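You operate a simulated robot arm through the tools that you are given. There is no shell and no other tool. Be economical: measure what you need, move in short steps, check, and stop when the job is done.

Carry out the task below with a simulated two-armed robot. There is one attempt and no reset: what you move stays moved.

## Task
Pick up the red stick with one hand, pass it to the other hand and put it on the pump shelf.

Only the result counts: the job must be done as asked and must still hold three seconds after the hand-in. Knocking over, shifting, dropping, spilling or breaking anything else fails it.

## Robot
Two 7-joint arms with two-finger parallel grippers on one trunk, on a base that drives. Base frame: it is fixed to the floor where the robot stands at the start and does not move with it; the origin is under the middle of the robot, x ahead of it, y to its left, z up. Units: mm, rad, N and s.
The left shoulder is at the start at [62, 128, 1213], the right one opposite. With the tool pointing down near the work surface each hand reaches from about 220 to 520 mm from the robot's upright axis, wherever it stands, measured 20 degrees to its own side. Places, roughly: pump shelf (25x76 cm) [-2120, -3400, 860]; red stick (3x2x11 cm) [500, -200, 1000]. Payload 1.57 kg a hand.
The tool frame of a hand sits at the grasp point between the pads (the TCP): z along the fingers, y along the line on which they close. The tips reach 30 mm beyond it. The gripper opens to 80 mm. The fingers are 17 mm wide and 12 mm thick; the gripper's body (40 by 82 mm) begins 80 mm behind the TCP.
Orientation is told as [roll, pitch, yaw] about the base's x, y, z axes, in that order, counted from this pose: with the fingers straight down and closing along the base's y, the tool's x points along the base's -x, its y along +y and its z along -z.

## Interface
- The arms move only by the tool send_rows. It takes "left_moves", "right_moves" or both (then of equal length, played together; a hand with none holds still); each is a list of rows, each a list of 7 numbers: the shift along the tool's x, y, z in mm, then the turn, a rotation vector about the tool's x, y, z in rad, then the closure in counts, from 0 (fully open) to 255 (shut). In form: [[tx, ty, tz, wx, wy, wz, grip], ...]. A call has 1 to 20 rows; each row shifts and turns the commanded pose from where the row before left it, along the tool's axes as they then stand. A row lasts 0.2 s, in which the tool goes at most 50 mm and 0.15 rad; a call with a longer step from one row to the next is refused whole, and so is a gripper value outside its range. Where a pose cannot be reached the arm comes as near as it can. A force on the tool above 40 N (or 10 N above the force at the start of the call, whichever is more), or a blocked arm, ends the call early, and 0.2 s more pass. The fingers move at their own pace (about 108 mm/s each) and stop on an object; they squeeze with about 41 N. The grip force told is the motor's: it shows also when the fingers shut on nothing. Time passes only in rows, and 0.2 s behind the last, so rows that do not move let the fingers close. It gives the time, the measured TCP pose, the force on the tool (base axes), the opening and the grip force at its end, in the units of the frame above (readings bear some noise), with the torque about the TCP (base axes, N m) and any sound that the robot's microphone picked up.
- Cameras (640 x 400 px; columns grow to the right, rows downward): "scene" is now at [114.4, -33.9, 1425.4]; the picture's right is [-0.39, -0.92, -0.00], its down [-0.66, 0.28, -0.70] and it looks along [0.64, -0.27, -0.71] (base axes); focal length 268 px, centre (320, 200). "left" rides on the left gripper at [72, 7, -122] in its tool frame; the picture's right is [-0.09, 1.00, 0.00], its down [-0.84, -0.08, -0.54] and it looks along [-0.54, -0.05, 0.84] (tool axes); focal length 238 px, centre (320, 200). "right" rides on the right gripper at [72, -7, -122] in its tool frame; the picture's right is [0.09, 1.00, 0.00], its down [-0.84, 0.08, -0.54] and it looks along [-0.54, 0.05, 0.84] (tool axes); focal length 238 px, centre (320, 200). There is no depth. A picture from a camera that has moved, and an enlarged one, comes with that camera's place and axes in the base frame and with its lens.
- capture(camera): a new picture of that camera. The clock stands still meanwhile.
- move_column(by): slides the trunk up (or, below 0, down) by that many mm; the arms and the scene camera ride with it, the base frame stays. It gives what a move gives, with no picture.
- drive_base(legs): drives the robot by 1 to 6 legs, each [ahead, left, turn to the left] in mm, mm and rad, along the robot's own axes; the way and the turn of a leg run together, so that a leg with both is an arc; at most 1500 mm and 3.142 rad a leg. The arms and the cameras ride along, it lands a little off, and it stops where it bumps. It gives what a move gives.
- aim_head(pan, tilt): turns the head with the scene camera to pan (to the left, within 1.501 rad either way) and tilt (down, from -0.506 to 1.204), counted from straight ahead of the robot. It gives what a move gives.
- enlarge(camera, box): a new picture of the part [left, top, right, bottom] of that camera's present view, enlarged. The clock stands still meanwhile.
- hand_in(): hands the job in; it is judged then, once.

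Work in short steps. Places have to be worked out from the pictures, the camera data and where the tool is seen: move nearer, look again, correct. Check each grasp and each placing, and mend what went wrong. You have 120 turns and 108 pictures in all, those below and enlarged ones among them. Open the grippers and draw the arms clear of the work before you hand the job in, unless the task says otherwise; then end with one line.

The tools are called after "Request:" as name(argument=value, ...) on one line, values as JSON. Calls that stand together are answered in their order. send_rows: Moves the arms, as the interface text tells. Its arguments: {"type":"object","properties":{"left_moves":{"type":"array","items":{"type":"array","items":{"type":"number"}}},"right_moves":{"type":"array","items":{"type":"array","items":{"type":"number"}}}},"required":[]} The other tools are called the same way: move_column (by) slides the trunk up or down; drive_base (legs) drives the base; aim_head (pan, tilt) turns the head that bears the scene camera; capture (camera) takes a picture; enlarge (camera, box) takes an enlarged picture of a part of a camera's view; hand_in () hands the job in.

At the start:

```text
clock: 0.0
left_position: [319.0, 29.8, 1143.7]
left_tool_rot: [0.001, -0.007, -0.001]
left_wrist_force: [0.7, 0.4, 0.1]
left_moment: [0.04, 0.04, -0.01]
left_gripper_width: 79.6
left_finger_force: 0.0
right_position: [268.2, -260.2, 1125.0]
right_tool_rot: [0.002, -0.008, -0.001]
right_wrist_force: [0.0, -0.6, 0.0]
right_moment: [-0.04, -0.02, 0.0]
right_gripper_width: 80.1
right_finger_force: 0.1
trunk travel left (down, up): [-850.0, 90.0]
robot x, y, heading: [-3.4, -2.9, -0.001]
head pan, tilt: [-0.405, 0.801]
```

scene: 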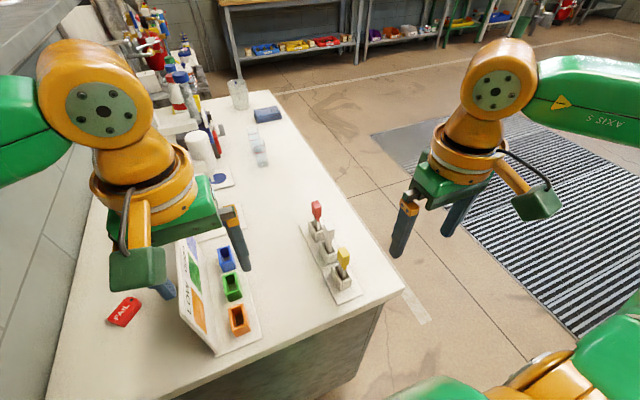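
right: 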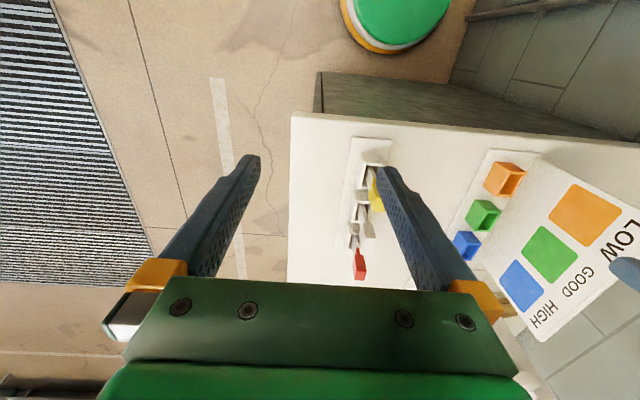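
left: 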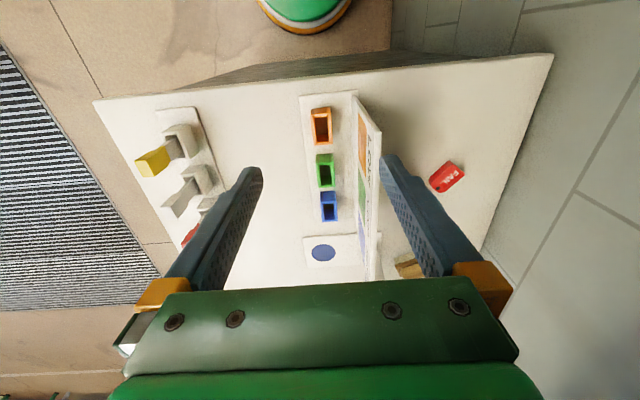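

The red stick seems to stand in a holder rack at the right side of the table. I look closer.

Request:
enlarge(camera="scene", box=[270, 180, 390, 310])

Request:
enlarge(camera="right", box=[290, 110, 450, 300])

```text
3.08 times, centred on (330, 245) of scene
camera zoom: at [114.4, -33.9, 1425.4], right [-0.39, -0.92, 0.0], down [-0.66, 0.28, -0.7], along [0.64, -0.27, -0.71], focal length 826 px, centre (289, 62)
```

zoom: 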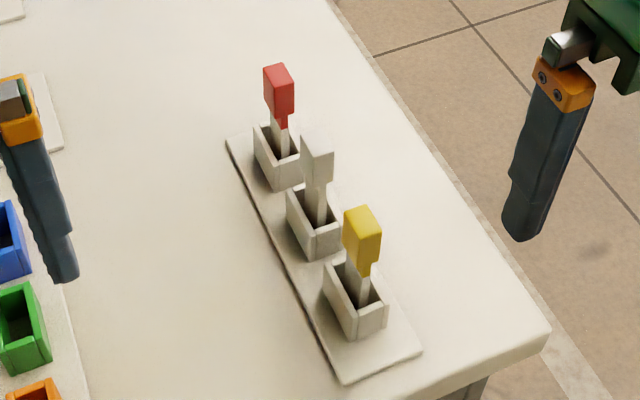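

```text
2.11 times, centred on (370, 205) of right
camera zoom: at [196.7, -265.7, 1247.6], right [-0.09, 1.0, 0.0], down [0.83, 0.08, 0.55], along [0.55, 0.05, -0.84], focal length 502 px, centre (215, 190)
```

zoom: 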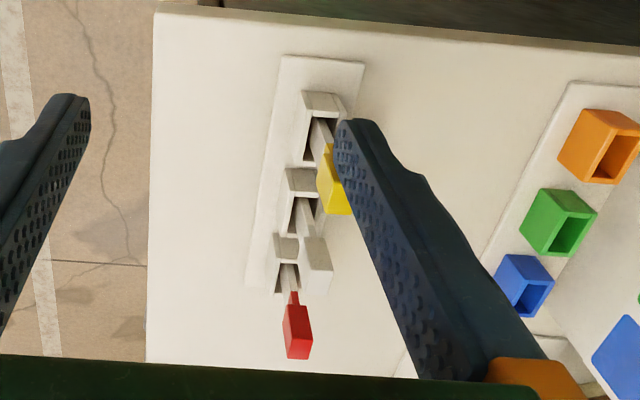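

The scene and right-hand views triangulate the red head at about (478, -180, 997). I bring the right hand nearer, at height, for a better look.

Request:
send_rows(right_moves=[[-30, 14, 0, 0, 0, 0, 0], [-30, 14, 0, 0, 0, 0, 0], [-30, 14, 0, 0, 0, 0, 0], [-30, 14, 0, 0, 0, 0, 0], [-20, 14, 0, 0, 0, 0, 0]])

Request:
capture(camera="right")

Request:
capture(camera="scene")

```text
clock: 1.2
left_position: [319.3, 28.9, 1144.1]
left_tool_rot: [0.001, -0.008, 0.0]
left_wrist_force: [0.1, -0.6, 0.6]
left_moment: [0.02, 0.01, -0.04]
left_gripper_width: 80.3
left_finger_force: 0.0
right_position: [407.8, -190.1, 1124.8]
right_tool_rot: [0.002, -0.008, -0.005]
right_wrist_force: [0.5, -0.2, -0.5]
right_moment: [-0.01, 0.01, 0.0]
right_gripper_width: 80.0
right_finger_force: 0.0
trunk travel left (down, up): [-850.0, 90.0]
robot x, y, heading: [0.4, 0.3, 0.0]
head pan, tilt: [-0.405, 0.801]
```

```text
102 pictures are left
camera right: at [336.9, -195.9, 1247.3], right [-0.09, 1.0, 0.0], down [0.83, 0.07, 0.55], along [0.55, 0.05, -0.84], focal length 238 px, centre (320, 200)
```

right: 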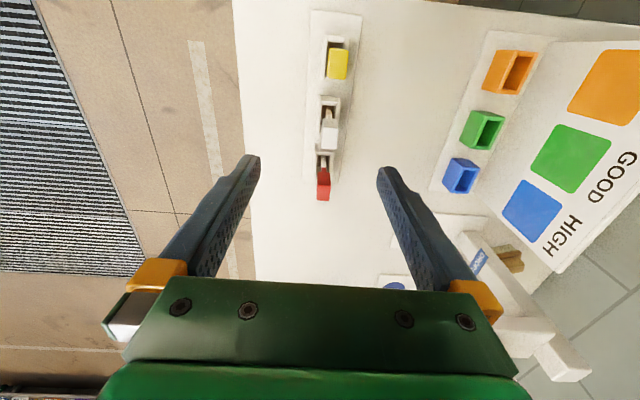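

```text
101 pictures are left
camera scene: at [114.5, -33.9, 1425.3], right [-0.39, -0.92, 0.0], down [-0.66, 0.28, -0.7], along [0.64, -0.27, -0.71], focal length 268 px, centre (320, 200)
```

scene: 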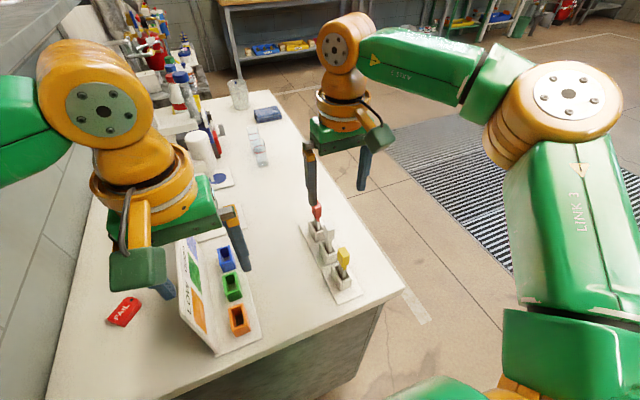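

Request:
enlarge(camera="right", box=[280, 0, 390, 220])

```text
1.82 times, centred on (335, 110) of right
camera zoom: at [336.9, -195.9, 1247.3], right [-0.09, 1.0, 0.0], down [0.83, 0.07, 0.55], along [0.55, 0.05, -0.84], focal length 433 px, centre (293, 364)
```

zoom: 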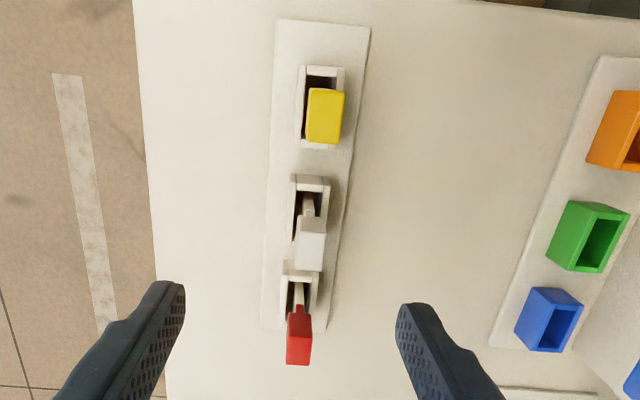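

The rack runs along x and the red head (about 30 mm in x, 20 mm in y) is at (478, -179), spanning z of about 983–1010. I move over it at height and partly descend, with fingers straddling in y.

Request:
send_rows(right_moves=[[-35, 5.5, 0, 0, 0, 0, 0], [-35, 5.5, 0, 0, 0, 0, 0], [0, 0, 20, 0, 0, 0, 0], [0, 0, 20, 0, 0, 0, 0], [0, 0, 20, 0, 0, 0, 0]])

Request:
capture(camera="right")

Request:
enlarge(camera="scene", box=[270, 130, 410, 300])

```text
clock: 2.4
left_position: [318.8, 28.7, 1143.8]
left_tool_rot: [0.002, -0.009, 0.001]
left_wrist_force: [0.2, 0.4, -0.2]
left_moment: [-0.01, 0.02, -0.01]
left_gripper_width: 79.7
left_finger_force: 0.0
right_position: [424.1, -201.5, 1055.4]
right_tool_rot: [0.0, -0.009, -0.002]
right_wrist_force: [0.4, -0.1, 0.0]
right_moment: [-0.01, -0.01, 0.02]
right_gripper_width: 79.7
right_finger_force: 0.0
right hand out of reach, approached as far as the arm can: row 1, 2
trunk travel left (down, up): [-850.0, 90.0]
robot x, y, heading: [3.1, 0.4, -0.001]
head pan, tilt: [-0.405, 0.801]
```

```text
99 pictures are left
camera right: at [352.7, -206.9, 1178.7], right [-0.09, 1.0, 0.0], down [0.83, 0.07, 0.55], along [0.55, 0.05, -0.84], focal length 238 px, centre (320, 200)
```

right: 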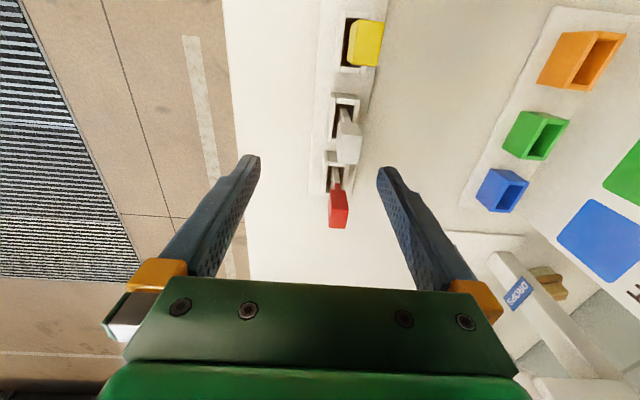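

```text
2.35 times, centred on (340, 215) of scene
camera zoom: at [114.5, -33.9, 1425.4], right [-0.39, -0.92, 0.0], down [-0.66, 0.28, -0.7], along [0.64, -0.27, -0.71], focal length 632 px, centre (273, 165)
```

zoom: 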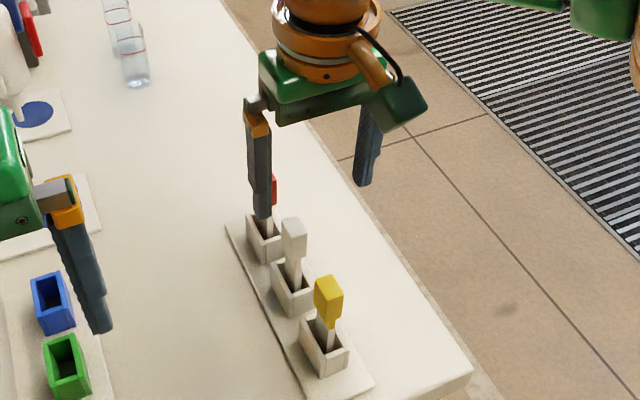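

At height the arm is out of reach, so I tilt the fingers forward by about 0.4 rad (which brings the wrist back) and shift in y to centre on the stick.

Request:
send_rows(right_moves=[[0, 11, 0, 0, -0.13, 0, 0], [0, 11, 0, 0, -0.13, 0, 0], [0, 0, 0, 0, -0.13, 0, 0], [0, 0, 0, 0, 0, 0, 0]])

Request:
capture(camera="right")

```text
clock: 3.4
left_position: [318.5, 28.9, 1144.0]
left_tool_rot: [0.001, -0.007, 0.0]
left_wrist_force: [0.0, 0.1, 0.2]
left_moment: [0.02, -0.02, -0.01]
left_gripper_width: 80.2
left_finger_force: 0.1
right_position: [425.1, -180.3, 1056.7]
right_tool_rot: [0.004, -0.4, -0.003]
right_wrist_force: [-0.1, 0.1, -0.1]
right_moment: [0.01, 0.02, 0.0]
right_gripper_width: 80.0
right_finger_force: 0.0
trunk travel left (down, up): [-850.0, 90.0]
robot x, y, heading: [-0.3, 1.1, -0.0]
head pan, tilt: [-0.405, 0.801]
```

```text
97 pictures are left
camera right: at [312.2, -185.2, 1142.4], right [-0.08, 1.0, -0.03], down [0.56, 0.07, 0.83], along [0.82, 0.05, -0.56], focal length 238 px, centre (320, 200)
```

right: 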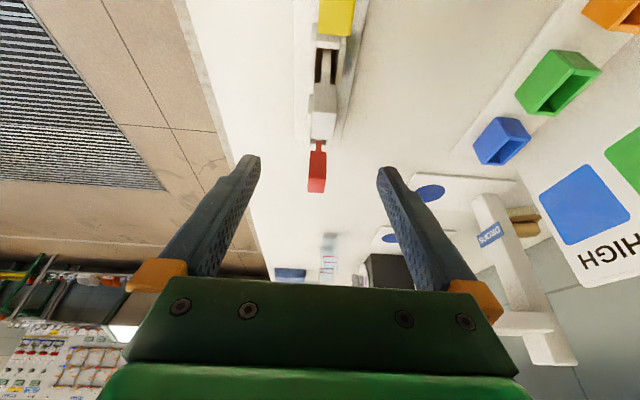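

Centred in y. I now shift along tool x and advance 50 mm along the fingers, then check.

Request:
send_rows(right_moves=[[-12.3, 1, 0, 0, 0, 0, 0], [-12.3, 0, 0, 0, 0, 0, 0], [0, 0, 25, 0, 0, 0, 0], [0, 0, 25, 0, 0, 0, 0], [0, 0, 0, 0, 0, 0, 0]])

Request:
capture(camera="right")

Request:
enlarge(camera="scene", box=[270, 130, 410, 300])

```text
clock: 4.6
left_position: [318.7, 30.1, 1143.8]
left_tool_rot: [0.001, -0.007, 0.001]
left_wrist_force: [-0.1, 0.6, -0.2]
left_moment: [0.03, -0.02, 0.03]
left_gripper_width: 79.8
left_finger_force: 0.2
right_position: [466.6, -178.4, 1021.5]
right_tool_rot: [0.001, -0.401, -0.002]
right_wrist_force: [0.0, -0.6, -0.3]
right_moment: [0.01, -0.02, -0.03]
right_gripper_width: 80.0
right_finger_force: 0.1
trunk travel left (down, up): [-850.0, 90.0]
robot x, y, heading: [0.0, -1.2, 0.001]
head pan, tilt: [-0.405, 0.801]
```

```text
96 pictures are left
camera right: at [355.2, -183.8, 1106.8], right [-0.08, 1.0, -0.03], down [0.56, 0.08, 0.82], along [0.82, 0.05, -0.56], focal length 238 px, centre (320, 200)
```

right: 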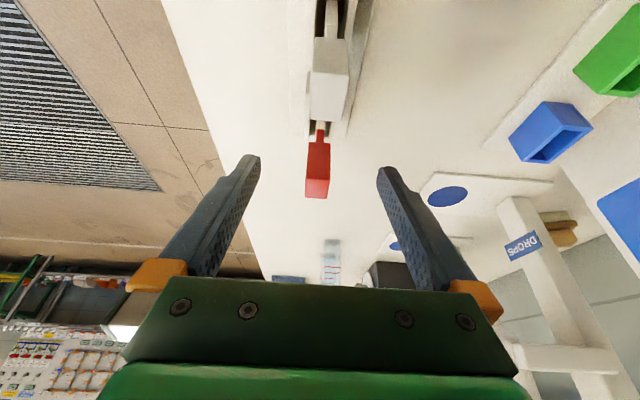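

```text
2.35 times, centred on (340, 215) of scene
camera zoom: at [114.5, -33.9, 1425.4], right [-0.39, -0.92, 0.0], down [-0.66, 0.28, -0.7], along [0.64, -0.27, -0.71], focal length 632 px, centre (273, 165)
```

zoom: 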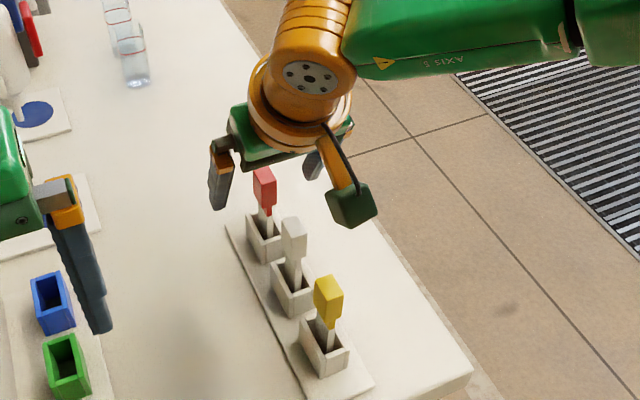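

The red head re-measures at (478, -179, 998); I advance 27 mm more along the fingers and close.

Request:
send_rows(right_moves=[[0, -0.5, 13.5, 0, 0, 0, 0], [0, 0, 13.5, 0, 0, 0, 0], [0, 0, 0, 0, 0, 0, 0], [0, 0, 0, 0, 0, 0, 255], [0, 0, 0, 0, 0, 0, 255], [0, 0, 0, 0, 0, 0, 255]])

Request:
capture(camera="right")

Request:
enlarge(camera="scene", box=[270, 130, 410, 300])

```text
clock: 6.0
left_position: [318.1, 28.4, 1144.4]
left_tool_rot: [0.002, -0.006, -0.001]
left_wrist_force: [-0.6, -0.5, 0.3]
left_moment: [0.0, 0.0, 0.01]
left_gripper_width: 80.0
left_finger_force: 0.0
right_position: [474.7, -181.1, 998.1]
right_tool_rot: [0.002, -0.399, -0.002]
right_wrist_force: [-0.6, 0.1, -0.3]
right_moment: [0.0, -0.01, -0.03]
right_gripper_width: 14.5
right_finger_force: 30.6
right hand out of reach, approached as far as the arm can: row 2
trunk travel left (down, up): [-850.0, 90.0]
robot x, y, heading: [-0.5, -0.1, 0.003]
head pan, tilt: [-0.405, 0.801]
```

```text
94 pictures are left
camera right: at [361.3, -187.1, 1083.6], right [-0.08, 1.0, -0.03], down [0.56, 0.07, 0.83], along [0.82, 0.05, -0.56], focal length 238 px, centre (320, 200)
```

right: 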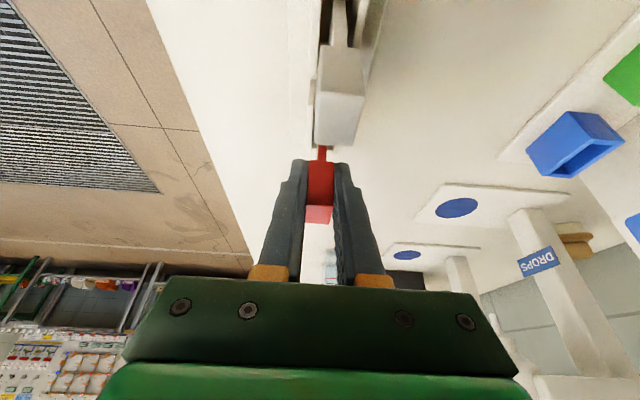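

```text
2.35 times, centred on (340, 215) of scene
camera zoom: at [114.5, -33.9, 1425.3], right [-0.39, -0.92, 0.0], down [-0.66, 0.28, -0.7], along [0.64, -0.27, -0.71], focal length 632 px, centre (273, 165)
```

zoom: 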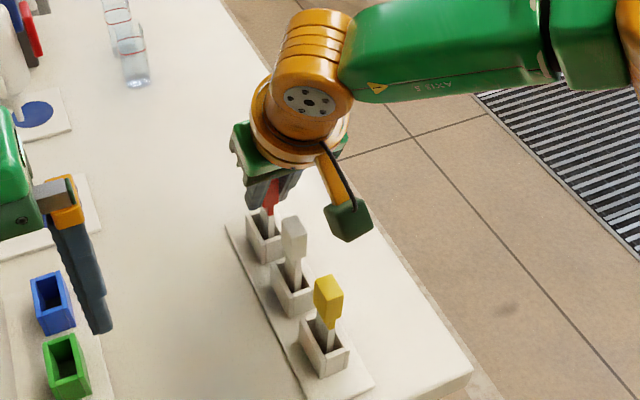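

The grip holds the stick (14.5 mm, 30 N). The arm is at its reach, so I lift straight up with the trunk column.

Request:
move_column(by=85)

Request:
capture(camera="scene")

Request:
capture(camera="right")

```text
clock: 7.2
left_position: [328.6, 32.0, 1225.8]
left_tool_rot: [0.0, 0.002, 0.001]
left_wrist_force: [0.6, 0.1, -0.4]
left_moment: [0.0, -0.01, -0.01]
left_gripper_width: 80.0
left_finger_force: 0.0
right_position: [481.9, -180.3, 1079.3]
right_tool_rot: [0.002, -0.392, -0.002]
right_wrist_force: [0.4, -0.4, -1.0]
right_moment: [-0.01, -0.01, 0.01]
right_gripper_width: 14.7
right_finger_force: 30.9
trunk travel left (down, up): [-935.0, 5.0]
robot x, y, heading: [-0.0, -3.7, -0.002]
head pan, tilt: [-0.405, 0.801]
```

```text
92 pictures are left
camera scene: at [126.1, -31.7, 1509.4], right [-0.39, -0.92, 0.0], down [-0.66, 0.28, -0.69], along [0.64, -0.27, -0.72], focal length 268 px, centre (320, 200)
```

scene: 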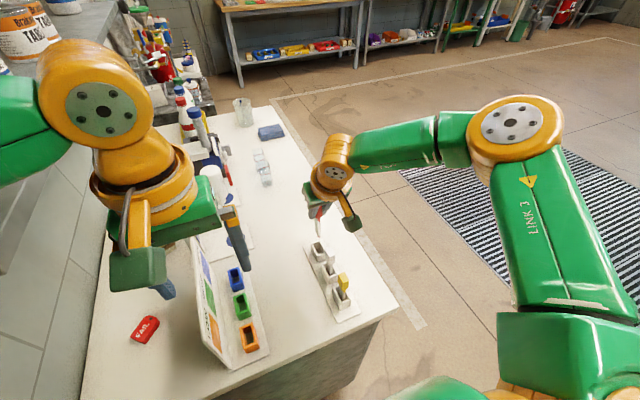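

```text
91 pictures are left
camera right: at [370.0, -185.5, 1165.8], right [-0.08, 1.0, -0.03], down [0.57, 0.08, 0.82], along [0.82, 0.05, -0.57], focal length 238 px, centre (320, 200)
```

right: 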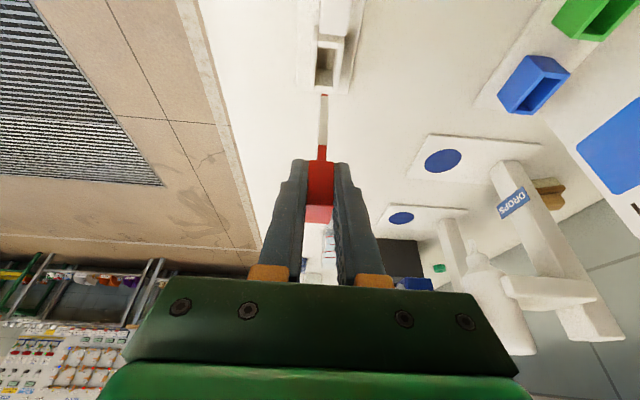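

I check that the grey stick and rack are unaffected.

Request:
enlarge(camera="scene", box=[290, 180, 380, 320])

Request:
enlarge(camera="right", box=[260, 0, 400, 240])

```text
2.86 times, centred on (335, 250) of scene
camera zoom: at [126.1, -31.7, 1509.4], right [-0.39, -0.92, 0.0], down [-0.66, 0.28, -0.69], along [0.64, -0.27, -0.72], focal length 767 px, centre (277, 57)
```

zoom: 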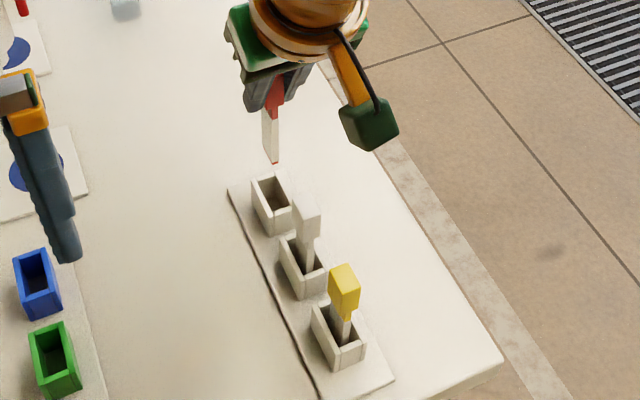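

```text
1.67 times, centred on (330, 120) of right
camera zoom: at [370.0, -185.5, 1165.8], right [-0.08, 1.0, -0.03], down [0.57, 0.08, 0.82], along [0.82, 0.05, -0.57], focal length 397 px, centre (303, 333)
```

zoom: 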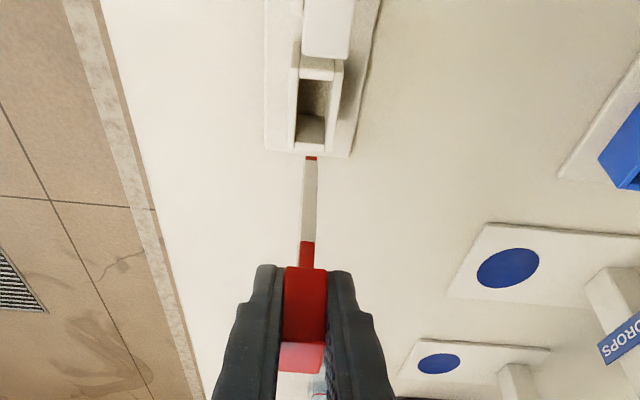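

The stick came out cleanly and the other two stand untouched. I move it sideways away from the row, then back towards the robot, raising it.

Request:
send_rows(right_moves=[[5, -25, -2, 0, 0, 0, 255], [12, -25, -5, 0, 0, 0, 255], [12, -25, -5, 0, 0, 0, 255], [20, -5, -20, 0, 0, 0, 255], [20, -5, -30, 0, 0, 0, 255], [20, 0, -30, 0, 0, 0, 255], [20, 0, -30, 0, 0, 0, 255]])

Request:
capture(camera="scene")

```text
clock: 8.8
left_position: [324.5, 30.4, 1226.3]
left_tool_rot: [0.001, -0.002, -0.001]
left_wrist_force: [0.3, -0.1, 1.1]
left_moment: [0.0, 0.01, 0.0]
left_gripper_width: 79.9
left_finger_force: 0.0
right_position: [331.5, -264.4, 1150.2]
right_tool_rot: [0.003, -0.392, -0.002]
right_wrist_force: [-0.3, 0.0, 1.3]
right_moment: [0.0, 0.02, 0.0]
right_gripper_width: 14.7
right_finger_force: 30.3
trunk travel left (down, up): [-935.0, 5.0]
robot x, y, heading: [1.5, -2.2, 0.002]
head pan, tilt: [-0.405, 0.801]
```

```text
88 pictures are left
camera scene: at [122.6, -32.2, 1509.6], right [-0.39, -0.92, 0.0], down [-0.66, 0.28, -0.7], along [0.64, -0.27, -0.72], focal length 268 px, centre (320, 200)
```

scene: 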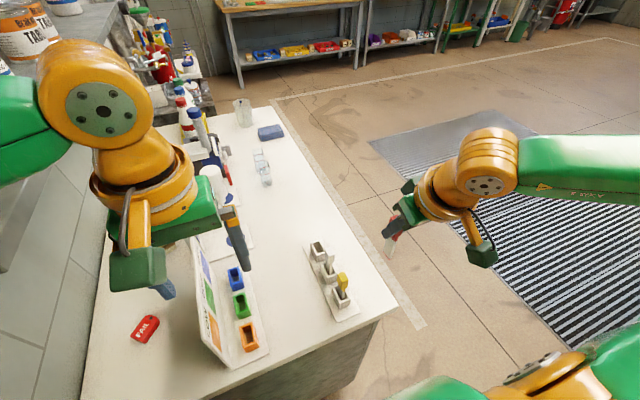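

Now I look around to the right and the left to plan the drive.

Request:
aim_head(pan=-1.5, tilt=0.4)

Request:
capture(camera="scene")

Request:
aim_head(pan=1.5, tilt=0.5)

Request:
capture(camera="scene")

```text
clock: 10.1
left_position: [327.4, 30.1, 1226.7]
left_tool_rot: [0.001, -0.001, 0.003]
left_wrist_force: [0.0, 0.3, -0.3]
left_moment: [0.0, 0.01, -0.01]
left_gripper_width: 79.9
left_finger_force: 0.1
right_position: [333.8, -265.4, 1151.1]
right_tool_rot: [0.002, -0.393, -0.001]
right_wrist_force: [0.2, 0.6, 0.2]
right_moment: [0.02, 0.03, 0.0]
right_gripper_width: 14.4
right_finger_force: 30.6
trunk travel left (down, up): [-935.0, 5.0]
robot x, y, heading: [-1.9, -1.7, 0.005]
head pan, tilt: [-1.499, 0.4]
```

```text
87 pictures are left
camera scene: at [57.2, -92.5, 1544.7], right [-1.0, -0.07, 0.0], down [-0.03, 0.39, -0.92], along [0.07, -0.92, -0.39], focal length 268 px, centre (320, 200)
```

scene: 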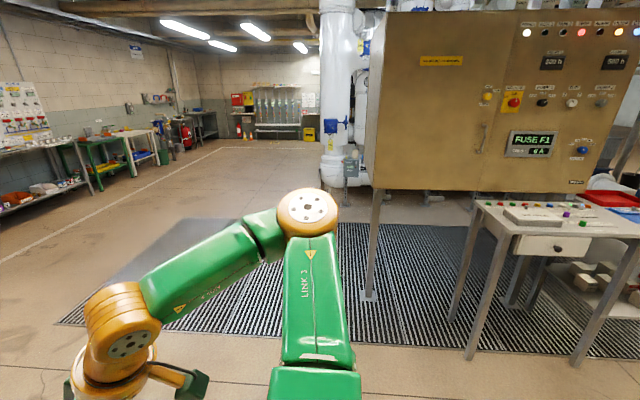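

```text
clock: 12.7
left_position: [327.0, 31.1, 1225.2]
left_tool_rot: [0.0, -0.001, 0.0]
left_wrist_force: [-0.1, 0.3, 0.3]
left_moment: [-0.01, -0.03, -0.05]
left_gripper_width: 80.0
left_finger_force: 0.0
right_position: [333.0, -264.3, 1150.8]
right_tool_rot: [0.001, -0.393, -0.001]
right_wrist_force: [0.2, 0.2, 0.5]
right_moment: [0.0, 0.0, 0.01]
right_gripper_width: 14.6
right_finger_force: 30.5
trunk travel left (down, up): [-935.0, 5.0]
robot x, y, heading: [0.9, 0.2, 0.0]
head pan, tilt: [1.499, 0.499]
```

```text
86 pictures are left
camera scene: at [57.2, 90.6, 1535.6], right [1.0, -0.07, 0.0], down [-0.03, -0.48, -0.88], along [0.06, 0.88, -0.48], focal length 268 px, centre (320, 200)
```

scene: 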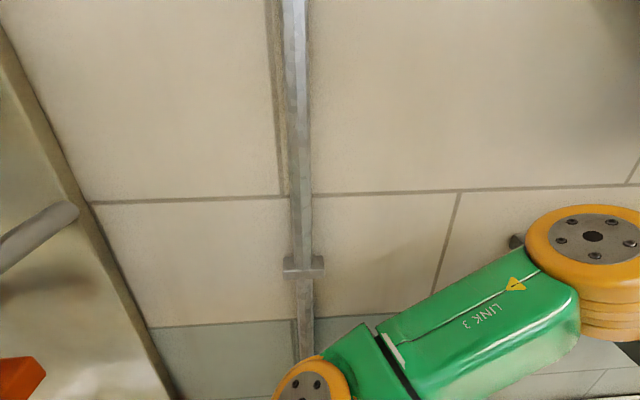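

The way to the right is free floor up to the cabinet. I slide 600 mm to the right, turn right 90°, and look ahead.

Request:
drive_base(legs=[[0, -650, 0], [0, 0, -1.571]])

Request:
aim_head(pan=-0.7, tilt=0.3)

Request:
capture(camera="scene")

Request:
aim_head(pan=-1.5, tilt=0.3)

Request:
capture(camera="scene")

Request:
capture(camera="right")

```text
clock: 20.2
left_position: [35.8, -978.2, 1225.7]
left_tool_rot: [0.001, 0.002, -1.559]
left_wrist_force: [0.2, -0.2, 0.0]
left_moment: [0.05, -0.02, 0.01]
left_gripper_width: 79.8
left_finger_force: 0.1
right_position: [-260.5, -988.0, 1150.5]
right_tool_rot: [0.002, -0.392, -1.561]
right_wrist_force: [0.8, -0.6, 0.2]
right_moment: [0.02, 0.01, 0.01]
right_gripper_width: 14.7
right_finger_force: 31.0
trunk travel left (down, up): [-935.0, 5.0]
robot x, y, heading: [-0.5, -653.0, -1.562]
head pan, tilt: [1.499, 0.499]
```

```text
clock: 22.2
left_position: [34.3, -979.3, 1226.9]
left_tool_rot: [-0.001, 0.001, -1.56]
left_wrist_force: [0.0, -0.2, -1.0]
left_moment: [-0.03, 0.02, -0.02]
left_gripper_width: 80.0
left_finger_force: 0.0
right_position: [-259.0, -987.7, 1150.7]
right_tool_rot: [0.003, -0.393, -1.562]
right_wrist_force: [0.2, 0.0, -0.1]
right_moment: [0.01, 0.0, -0.02]
right_gripper_width: 14.5
right_finger_force: 31.0
trunk travel left (down, up): [-935.0, 5.0]
robot x, y, heading: [-0.1, -651.8, -1.556]
head pan, tilt: [-0.7, 0.3]
```

```text
85 pictures are left
camera scene: at [-58.3, -774.8, 1554.0], right [-0.77, 0.64, 0.0], down [0.19, 0.23, -0.96], along [-0.61, -0.74, -0.3], focal length 268 px, centre (320, 200)
```

scene: 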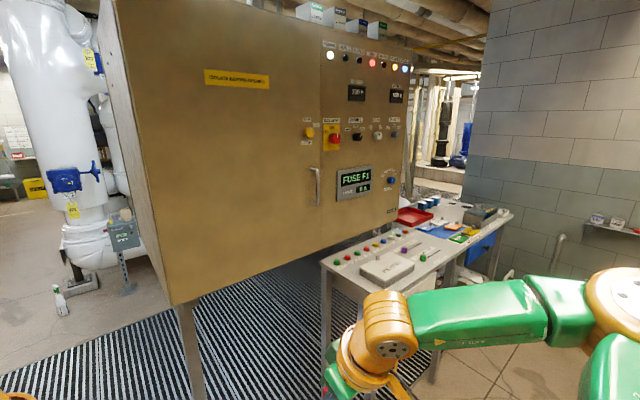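

```text
clock: 23.4
left_position: [34.9, -979.5, 1226.9]
left_tool_rot: [-0.001, 0.0, -1.561]
left_wrist_force: [1.0, 0.0, 0.4]
left_moment: [0.02, 0.0, 0.03]
left_gripper_width: 80.1
left_finger_force: 0.1
right_position: [-260.8, -988.2, 1150.6]
right_tool_rot: [0.002, -0.392, -1.562]
right_wrist_force: [-0.5, -0.6, 0.0]
right_moment: [-0.02, 0.0, -0.01]
right_gripper_width: 14.6
right_finger_force: 30.9
trunk travel left (down, up): [-935.0, 5.0]
robot x, y, heading: [-0.6, -654.8, -1.567]
head pan, tilt: [-1.499, 0.3]
```

```text
84 pictures are left
camera scene: at [-91.9, -710.4, 1554.0], right [-0.08, 1.0, 0.0], down [0.29, 0.02, -0.96], along [-0.95, -0.08, -0.3], focal length 268 px, centre (320, 200)
```

scene: 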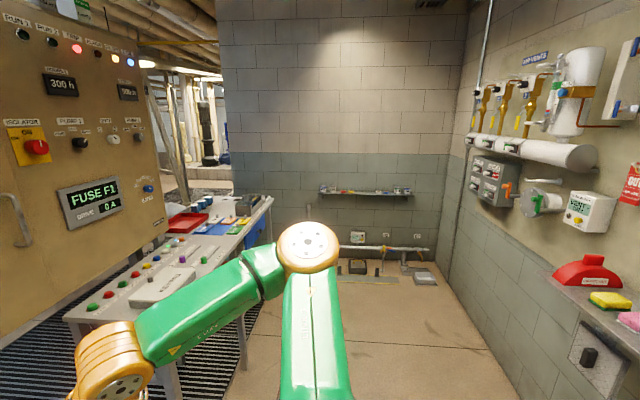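

```text
83 pictures are left
camera right: at [-268.0, -873.7, 1237.0], right [0.99, 0.09, -0.03], down [0.08, -0.57, 0.82], along [0.06, -0.82, -0.57], focal length 238 px, centre (320, 200)
```

right: 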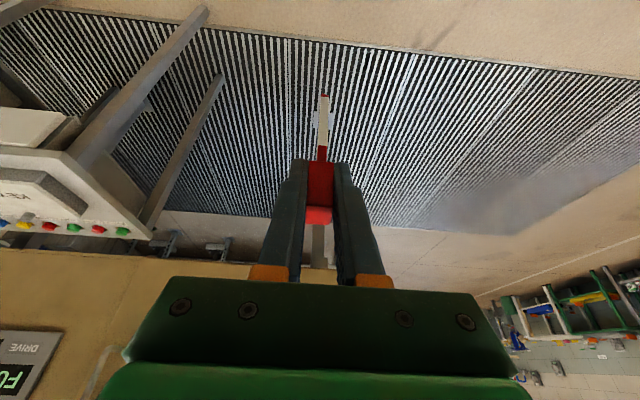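

The route around the cabinet's left side is open floor. I drive to about (450, -2700) in two legs and look towards -x.

Request:
drive_base(legs=[[1000, 500, 0], [1050, 0, 0]])

Request:
aim_head(pan=-1.3, tilt=0.2)

Request:
capture(camera="scene")

```text
clock: 34.1
left_position: [559.7, -3024.9, 1227.3]
left_tool_rot: [0.0, -0.001, -1.557]
left_wrist_force: [-0.3, 0.3, 0.5]
left_moment: [-0.03, -0.02, -0.02]
left_gripper_width: 79.8
left_finger_force: 0.0
right_position: [265.2, -3035.6, 1150.4]
right_tool_rot: [0.002, -0.394, -1.556]
right_wrist_force: [-1.5, 0.7, -0.1]
right_moment: [0.01, 0.02, -0.01]
right_gripper_width: 14.6
right_finger_force: 30.8
trunk travel left (down, up): [-935.0, 5.0]
robot x, y, heading: [526.4, -2701.2, -1.556]
head pan, tilt: [-1.499, 0.3]
```

```text
clock: 34.8
left_position: [560.5, -3025.6, 1226.0]
left_tool_rot: [0.001, -0.002, -1.555]
left_wrist_force: [-0.3, 0.1, 0.1]
left_moment: [0.0, 0.0, 0.0]
left_gripper_width: 79.7
left_finger_force: 0.1
right_position: [265.4, -3037.6, 1151.2]
right_tool_rot: [0.002, -0.392, -1.555]
right_wrist_force: [-0.1, 0.7, 0.8]
right_moment: [0.03, 0.0, -0.05]
right_gripper_width: 14.5
right_finger_force: 30.7
trunk travel left (down, up): [-935.0, 5.0]
robot x, y, heading: [523.1, -2700.4, -1.55]
head pan, tilt: [-1.3, 0.201]
```

```text
82 pictures are left
camera scene: at [436.2, -2776.1, 1563.3], right [-0.28, 0.96, 0.0], down [0.19, 0.06, -0.98], along [-0.94, -0.28, -0.2], focal length 268 px, centre (320, 200)
```

scene: 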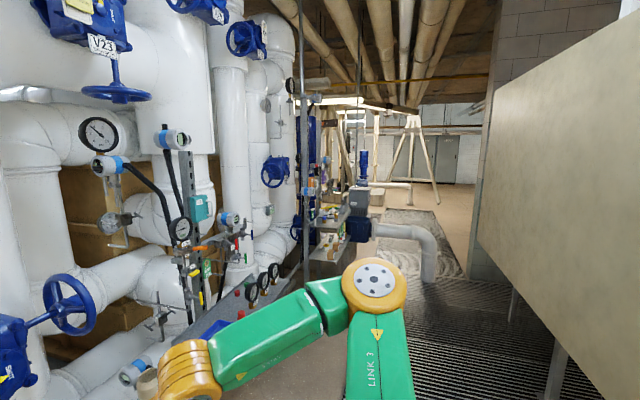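

The pump shelf should appear at about pixel (331, 216); I enlarge that.

Request:
enlarge(camera="scene", box=[280, 130, 450, 290])

```text
2.50 times, centred on (365, 210) of scene
camera zoom: at [436.2, -2776.1, 1563.3], right [-0.28, 0.96, 0.0], down [0.19, 0.06, -0.98], along [-0.94, -0.28, -0.2], focal length 671 px, centre (208, 175)
```

zoom: 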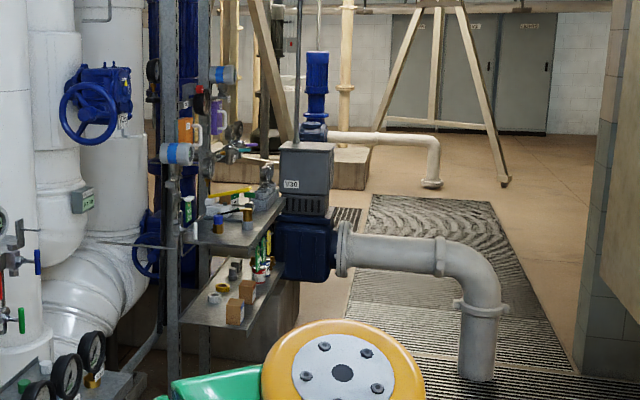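

The shelf (upper tier) is located at x about -1700…-2500, y -3275…-3525, approachable from +y. Here I have open space, so I do the hand-over first: the left hand yaws so it closes along the robot's fore-aft axis, then tilts to point to the right.

Request:
send_rows(left_moves=[[0, 0, 0, 0, 0, 0.143, 0], [0, 0, 0, 0, 0, 0.143, 0], [0, 0, 0, 0, 0, 0.143, 0], [0, 0, 0, 0, 0, 0.143, 0], [0, 0, 0, 0, 0, 0.143, 0], [0, 0, 0, 0, 0, 0.143, 0], [0, 0, 0, 0, 0, 0.143, 0], [0, 0, 0, 0, 0, 0.143, 0], [0, 0, 0, 0, 0, 0.143, 0], [0, 0, 0, 0, 0, 0.143, 0], [0, 0, 0, 0, 0, 0.141, 0], [0, 0, 0, 0, 0, 0, 0]])

Request:
send_rows(left_moves=[[0, 0, 0, 0, -0.131, 0, 0], [0, 0, 0, 0, -0.131, 0, 0], [0, 0, 0, 0, -0.131, 0, 0], [0, 0, 0, 0, -0.131, 0, 0], [0, 0, 0, 0, -0.131, 0, 0], [0, 0, 0, 0, -0.131, 0, 0], [0, 0, 0, 0, -0.131, 0, 0], [0, 0, 0, 0, -0.131, 0, 0], [0, 0, 0, 0, 0, 0, 0]])

Request:
aim_head(pan=-0.2, tilt=0.8)

Request:
capture(camera="scene")

```text
clock: 37.4
left_position: [559.1, -3026.2, 1226.6]
left_tool_rot: [0.001, 0.0, -3.126]
left_wrist_force: [0.3, 0.0, -0.9]
left_moment: [0.02, -0.02, 0.0]
left_gripper_width: 80.1
left_finger_force: 0.0
right_position: [263.9, -3036.9, 1150.5]
right_tool_rot: [0.001, -0.392, -1.556]
right_wrist_force: [-0.2, 0.3, -0.1]
right_moment: [0.03, 0.0, 0.0]
right_gripper_width: 14.7
right_finger_force: 30.8
trunk travel left (down, up): [-935.0, 5.0]
robot x, y, heading: [522.9, -2699.7, -1.552]
head pan, tilt: [-1.3, 0.201]
```

```text
clock: 39.4
left_position: [560.2, -3025.3, 1225.2]
left_tool_rot: [0.002, -1.051, -3.128]
left_wrist_force: [0.1, 0.5, 0.7]
left_moment: [0.0, 0.0, 0.01]
left_gripper_width: 80.3
left_finger_force: 0.1
right_position: [265.5, -3037.8, 1150.8]
right_tool_rot: [0.002, -0.393, -1.556]
right_wrist_force: [0.6, 0.5, -0.3]
right_moment: [-0.01, 0.03, -0.03]
right_gripper_width: 14.7
right_finger_force: 30.6
trunk travel left (down, up): [-935.0, 5.0]
robot x, y, heading: [525.3, -2698.9, -1.557]
head pan, tilt: [-1.3, 0.201]
```

```text
clock: 40.8
left_position: [559.4, -3026.2, 1227.4]
left_tool_rot: [0.001, -1.048, -3.128]
left_wrist_force: [-0.5, 0.3, -0.7]
left_moment: [-0.03, 0.0, 0.01]
left_gripper_width: 80.0
left_finger_force: 0.2
right_position: [265.1, -3037.3, 1151.0]
right_tool_rot: [0.002, -0.393, -1.556]
right_wrist_force: [0.5, 0.4, 0.4]
right_moment: [0.01, -0.01, 0.04]
right_gripper_width: 14.5
right_finger_force: 30.7
trunk travel left (down, up): [-935.0, 5.0]
robot x, y, heading: [522.3, -2696.7, -1.551]
head pan, tilt: [-0.201, 0.799]
```

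```text
80 pictures are left
camera scene: at [510.6, -2829.3, 1509.7], right [-0.98, 0.19, 0.0], down [0.13, 0.7, -0.7], along [-0.13, -0.69, -0.72], focal length 268 px, centre (320, 200)
```

scene: 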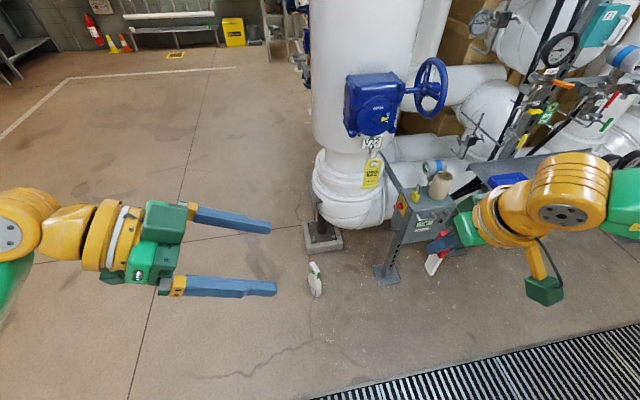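

Left hand points to the right as wanted. I bring the right hand 150 mm inward, then the left to a pre-grasp spot 80 mm short of the stem, about 70 mm below the right grasp point.

Request:
send_rows(left_moves=[[0, 0, 0, 0, 0, 0, 0], [0, 0, 0, 0, 0, 0, 0], [0, 0, 0, 0, 0, 0, 0], [0, 0, 0, 0, 0, 0, 0], [0, 0, 0, 0, 0, 0, 0], [13.7, 3.5, 24.7, 0, 0, 0, 0], [13.7, 3.5, 24.7, 0, 0, 0, 0], [13.7, 3.5, 24.7, 0, 0, 0, 0], [13.7, 3.5, 24.7, 0, 0, 0, 0], [0, 0, 0, 0, 0, 0, 0]], right_moves=[[0, 30, 0, 0, 0, 0, 255], [0, 30, 0, 0, 0, 0, 255], [0, 30, 0, 0, 0, 0, 255], [0, 30, 0, 0, 0, 0, 255], [0, 30, 0, 0, 0, 0, 255], [0, 0, 0, 0, 0, 0, 255], [0, 0, 0, 0, 0, 0, 255], [0, 0, 0, 0, 0, 0, 255], [0, 0, 0, 0, 0, 0, 255], [0, 0, 0, 0, 0, 0, 255]])

Request:
enlarge(camera="scene", box=[180, 150, 440, 320])

Request:
capture(camera="left")

Request:
capture(camera="right")

```text
clock: 43.0
left_position: [502.2, -3040.3, 1130.4]
left_tool_rot: [0.001, -1.049, -3.127]
left_wrist_force: [-0.1, 0.1, -0.6]
left_moment: [0.0, -0.02, -0.02]
left_gripper_width: 79.9
left_finger_force: 0.1
right_position: [413.8, -3035.4, 1151.7]
right_tool_rot: [0.0, -0.395, -1.556]
right_wrist_force: [-0.2, -0.5, 0.4]
right_moment: [0.02, 0.0, -0.01]
right_gripper_width: 14.9
right_finger_force: 30.6
trunk travel left (down, up): [-935.0, 5.0]
robot x, y, heading: [526.6, -2700.0, -1.558]
head pan, tilt: [-0.201, 0.799]
```

```text
2.35 times, centred on (310, 235) of scene
camera zoom: at [510.5, -2829.2, 1509.7], right [-0.98, 0.18, 0.0], down [0.13, 0.7, -0.7], along [-0.13, -0.69, -0.72], focal length 632 px, centre (344, 118)
```

zoom: 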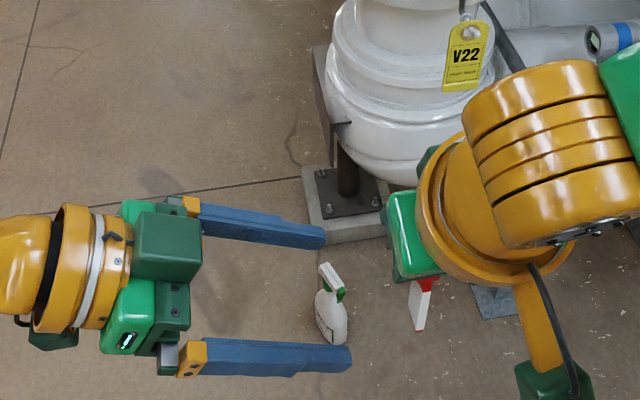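

```text
78 pictures are left
camera left: at [643.3, -3045.1, 1127.9], right [-0.03, -1.0, 0.08], down [0.05, 0.08, 1.0], along [-1.0, 0.03, 0.05], focal length 238 px, centre (320, 200)
```

left: 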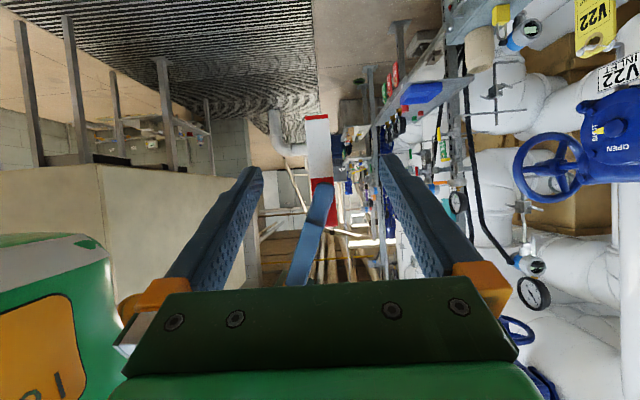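

```text
77 pictures are left
camera right: at [407.4, -2920.5, 1237.6], right [0.99, 0.1, -0.03], down [0.08, -0.57, 0.82], along [0.06, -0.82, -0.57], focal length 238 px, centre (320, 200)
```

right: 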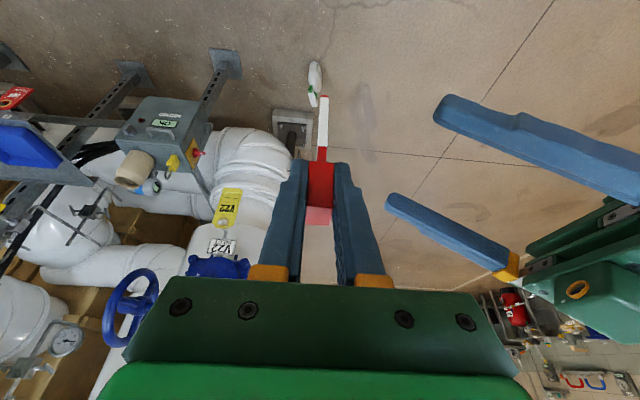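

The stem is ~20 mm wide and centred at about (416, -3044, 1080), right in line with the left gripper. I advance 80 mm and then look before closing.

Request:
send_rows(left_moves=[[0, 4, 20, 0, 0, 0, 0], [0, 0, 20, 0, 0, 0, 0], [0, 0, 20, 0, 0, 0, 0], [0, 0, 20, 0, 0, 0, 0], [0, 0, 0, 0, 0, 0, 0]])

Request:
enlarge(camera="scene", box=[220, 150, 440, 320])

Request:
capture(camera="left")

Request:
capture(camera="right")

```text
clock: 44.2
left_position: [433.4, -3046.4, 1088.8]
left_tool_rot: [-0.001, -1.048, -3.127]
left_wrist_force: [-0.2, 0.1, 0.5]
left_moment: [0.01, -0.01, -0.02]
left_gripper_width: 80.1
left_finger_force: 0.1
right_position: [414.3, -3033.9, 1150.9]
right_tool_rot: [0.002, -0.39, -1.557]
right_wrist_force: [-0.4, 0.2, -0.7]
right_moment: [0.01, 0.0, 0.02]
right_gripper_width: 14.6
right_finger_force: 30.8
trunk travel left (down, up): [-935.0, 5.0]
robot x, y, heading: [521.7, -2700.2, -1.561]
head pan, tilt: [-0.201, 0.799]
```

```text
2.35 times, centred on (330, 235) of scene
camera zoom: at [510.7, -2829.4, 1509.6], right [-0.98, 0.18, 0.0], down [0.13, 0.7, -0.7], along [-0.13, -0.69, -0.72], focal length 632 px, centre (296, 118)
```

zoom: 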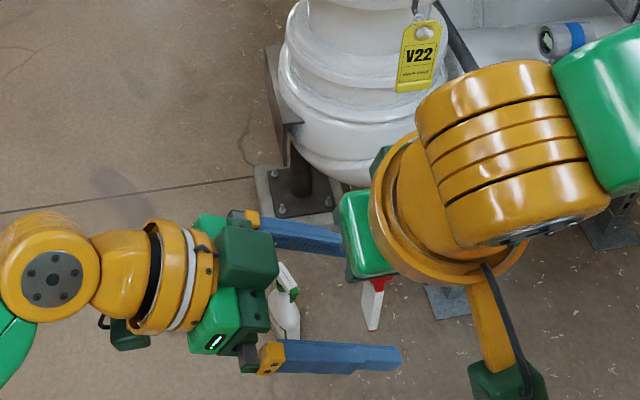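

```text
75 pictures are left
camera left: at [573.9, -3050.3, 1087.7], right [-0.03, -1.0, 0.08], down [0.05, 0.08, 1.0], along [-1.0, 0.03, 0.05], focal length 238 px, centre (320, 200)
```

left: 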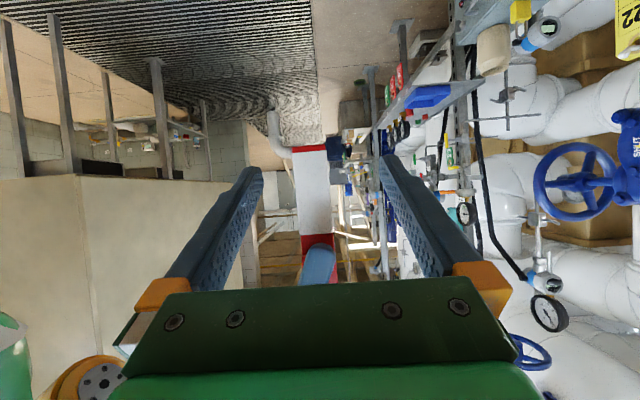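

```text
74 pictures are left
camera right: at [407.5, -2920.7, 1237.6], right [0.99, 0.1, -0.03], down [0.08, -0.57, 0.82], along [0.06, -0.82, -0.57], focal length 238 px, centre (320, 200)
```

right: 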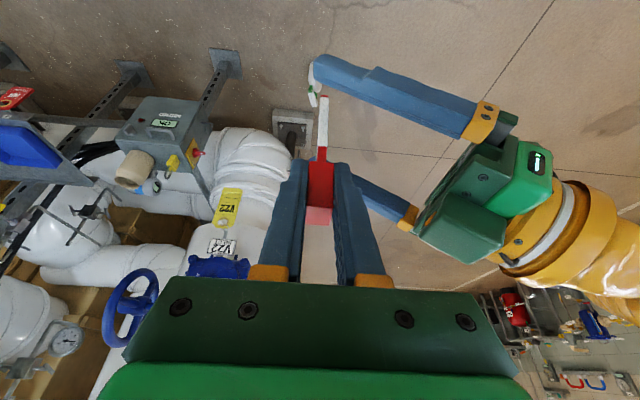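

The stem lies between the left pads, about 3 mm off centre; I correct and close the left hand.

Request:
send_rows(left_moves=[[0, -3, 0, 0, 0, 0, 0], [0, 0, 0, 0, 0, 0, 120], [0, 0, 0, 0, 0, 0, 255], [0, 0, 0, 0, 0, 0, 255], [0, 0, 0, 0, 0, 0, 255]])

Request:
capture(camera="left")

Request:
capture(camera="right")

```text
clock: 45.4
left_position: [432.5, -3042.9, 1089.9]
left_tool_rot: [-0.002, -1.048, -3.127]
left_wrist_force: [1.4, 14.4, 1.4]
left_moment: [-0.1, 0.08, -0.29]
left_gripper_width: 19.8
left_finger_force: 33.6
right_position: [415.2, -3035.4, 1151.9]
right_tool_rot: [0.002, -0.393, -1.557]
right_wrist_force: [-1.0, -14.9, -1.9]
right_moment: [-0.74, -0.01, -0.02]
right_gripper_width: 14.7
right_finger_force: 30.3
trunk travel left (down, up): [-935.0, 5.0]
robot x, y, heading: [519.9, -2702.8, -1.556]
head pan, tilt: [-0.201, 0.799]
```

```text
73 pictures are left
camera left: at [574.1, -3047.0, 1087.7], right [-0.03, -1.0, 0.08], down [0.05, 0.08, 1.0], along [-1.0, 0.04, 0.05], focal length 238 px, centre (320, 200)
```

left: 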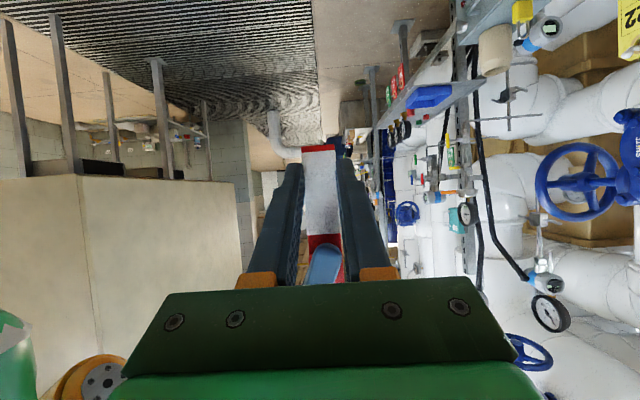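

```text
72 pictures are left
camera right: at [407.6, -2920.9, 1237.7], right [0.99, 0.1, -0.03], down [0.08, -0.56, 0.82], along [0.06, -0.82, -0.57], focal length 238 px, centre (320, 200)
```

right: 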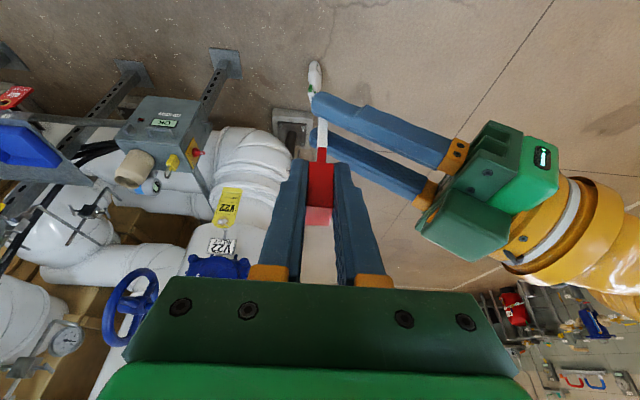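

Both hands hold it (left 19.8 mm). A ~14 N side load remains, so I relax it by 2 mm, then open the right hand.

Request:
send_rows(left_moves=[[0, -1.5, 0, 0, 0, 0, 255], [0, -0.5, 0, 0, 0, 0, 255], [0, 0, 0, 0, 0, 0, 255]])

Request:
send_rows(right_moves=[[0, 0, 0, 0, 0, 0, 180], [0, 0, 0, 0, 0, 0, 120], [0, 0, 0, 0, 0, 0, 60], [0, 0, 0, 0, 0, 0, 0], [0, 0, 0, 0, 0, 0, 0]])

Request:
capture(camera="right")

```text
clock: 46.2
left_position: [433.0, -3041.5, 1088.6]
left_tool_rot: [0.002, -1.047, -3.126]
left_wrist_force: [-6.3, -1.2, -8.4]
left_moment: [-0.09, -0.5, -0.01]
left_gripper_width: 20.3
left_finger_force: 33.6
right_position: [415.5, -3035.3, 1150.9]
right_tool_rot: [0.003, -0.39, -1.557]
right_wrist_force: [7.0, 1.1, 9.1]
right_moment: [0.13, -0.07, 0.06]
right_gripper_width: 14.6
right_finger_force: 30.5
trunk travel left (down, up): [-935.0, 5.0]
robot x, y, heading: [524.5, -2702.7, -1.554]
head pan, tilt: [-0.201, 0.799]
```

```text
clock: 47.4
left_position: [433.2, -3040.6, 1089.5]
left_tool_rot: [0.0, -1.05, -3.125]
left_wrist_force: [0.5, -1.1, 0.2]
left_moment: [0.02, -0.06, -0.02]
left_gripper_width: 20.2
left_finger_force: 33.8
right_position: [414.2, -3035.2, 1151.0]
right_tool_rot: [0.001, -0.393, -1.558]
right_wrist_force: [0.5, 1.1, -0.1]
right_moment: [0.0, -0.01, 0.04]
right_gripper_width: 80.1
right_finger_force: 0.1
trunk travel left (down, up): [-935.0, 5.0]
robot x, y, heading: [519.6, -2704.6, -1.561]
head pan, tilt: [-0.201, 0.799]
```

```text
71 pictures are left
camera right: at [407.6, -2920.7, 1237.6], right [0.99, 0.1, -0.03], down [0.08, -0.57, 0.82], along [0.06, -0.82, -0.57], focal length 238 px, centre (320, 200)
```

right: 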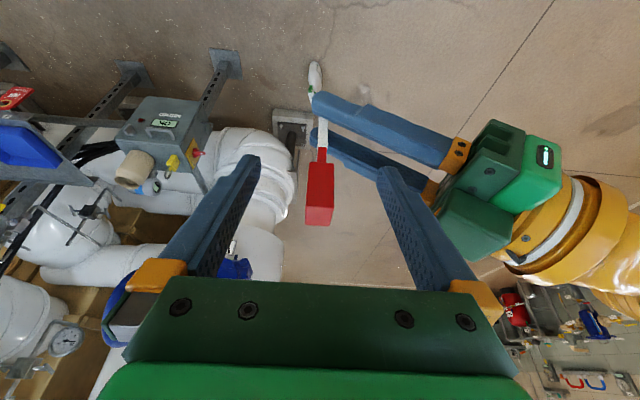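

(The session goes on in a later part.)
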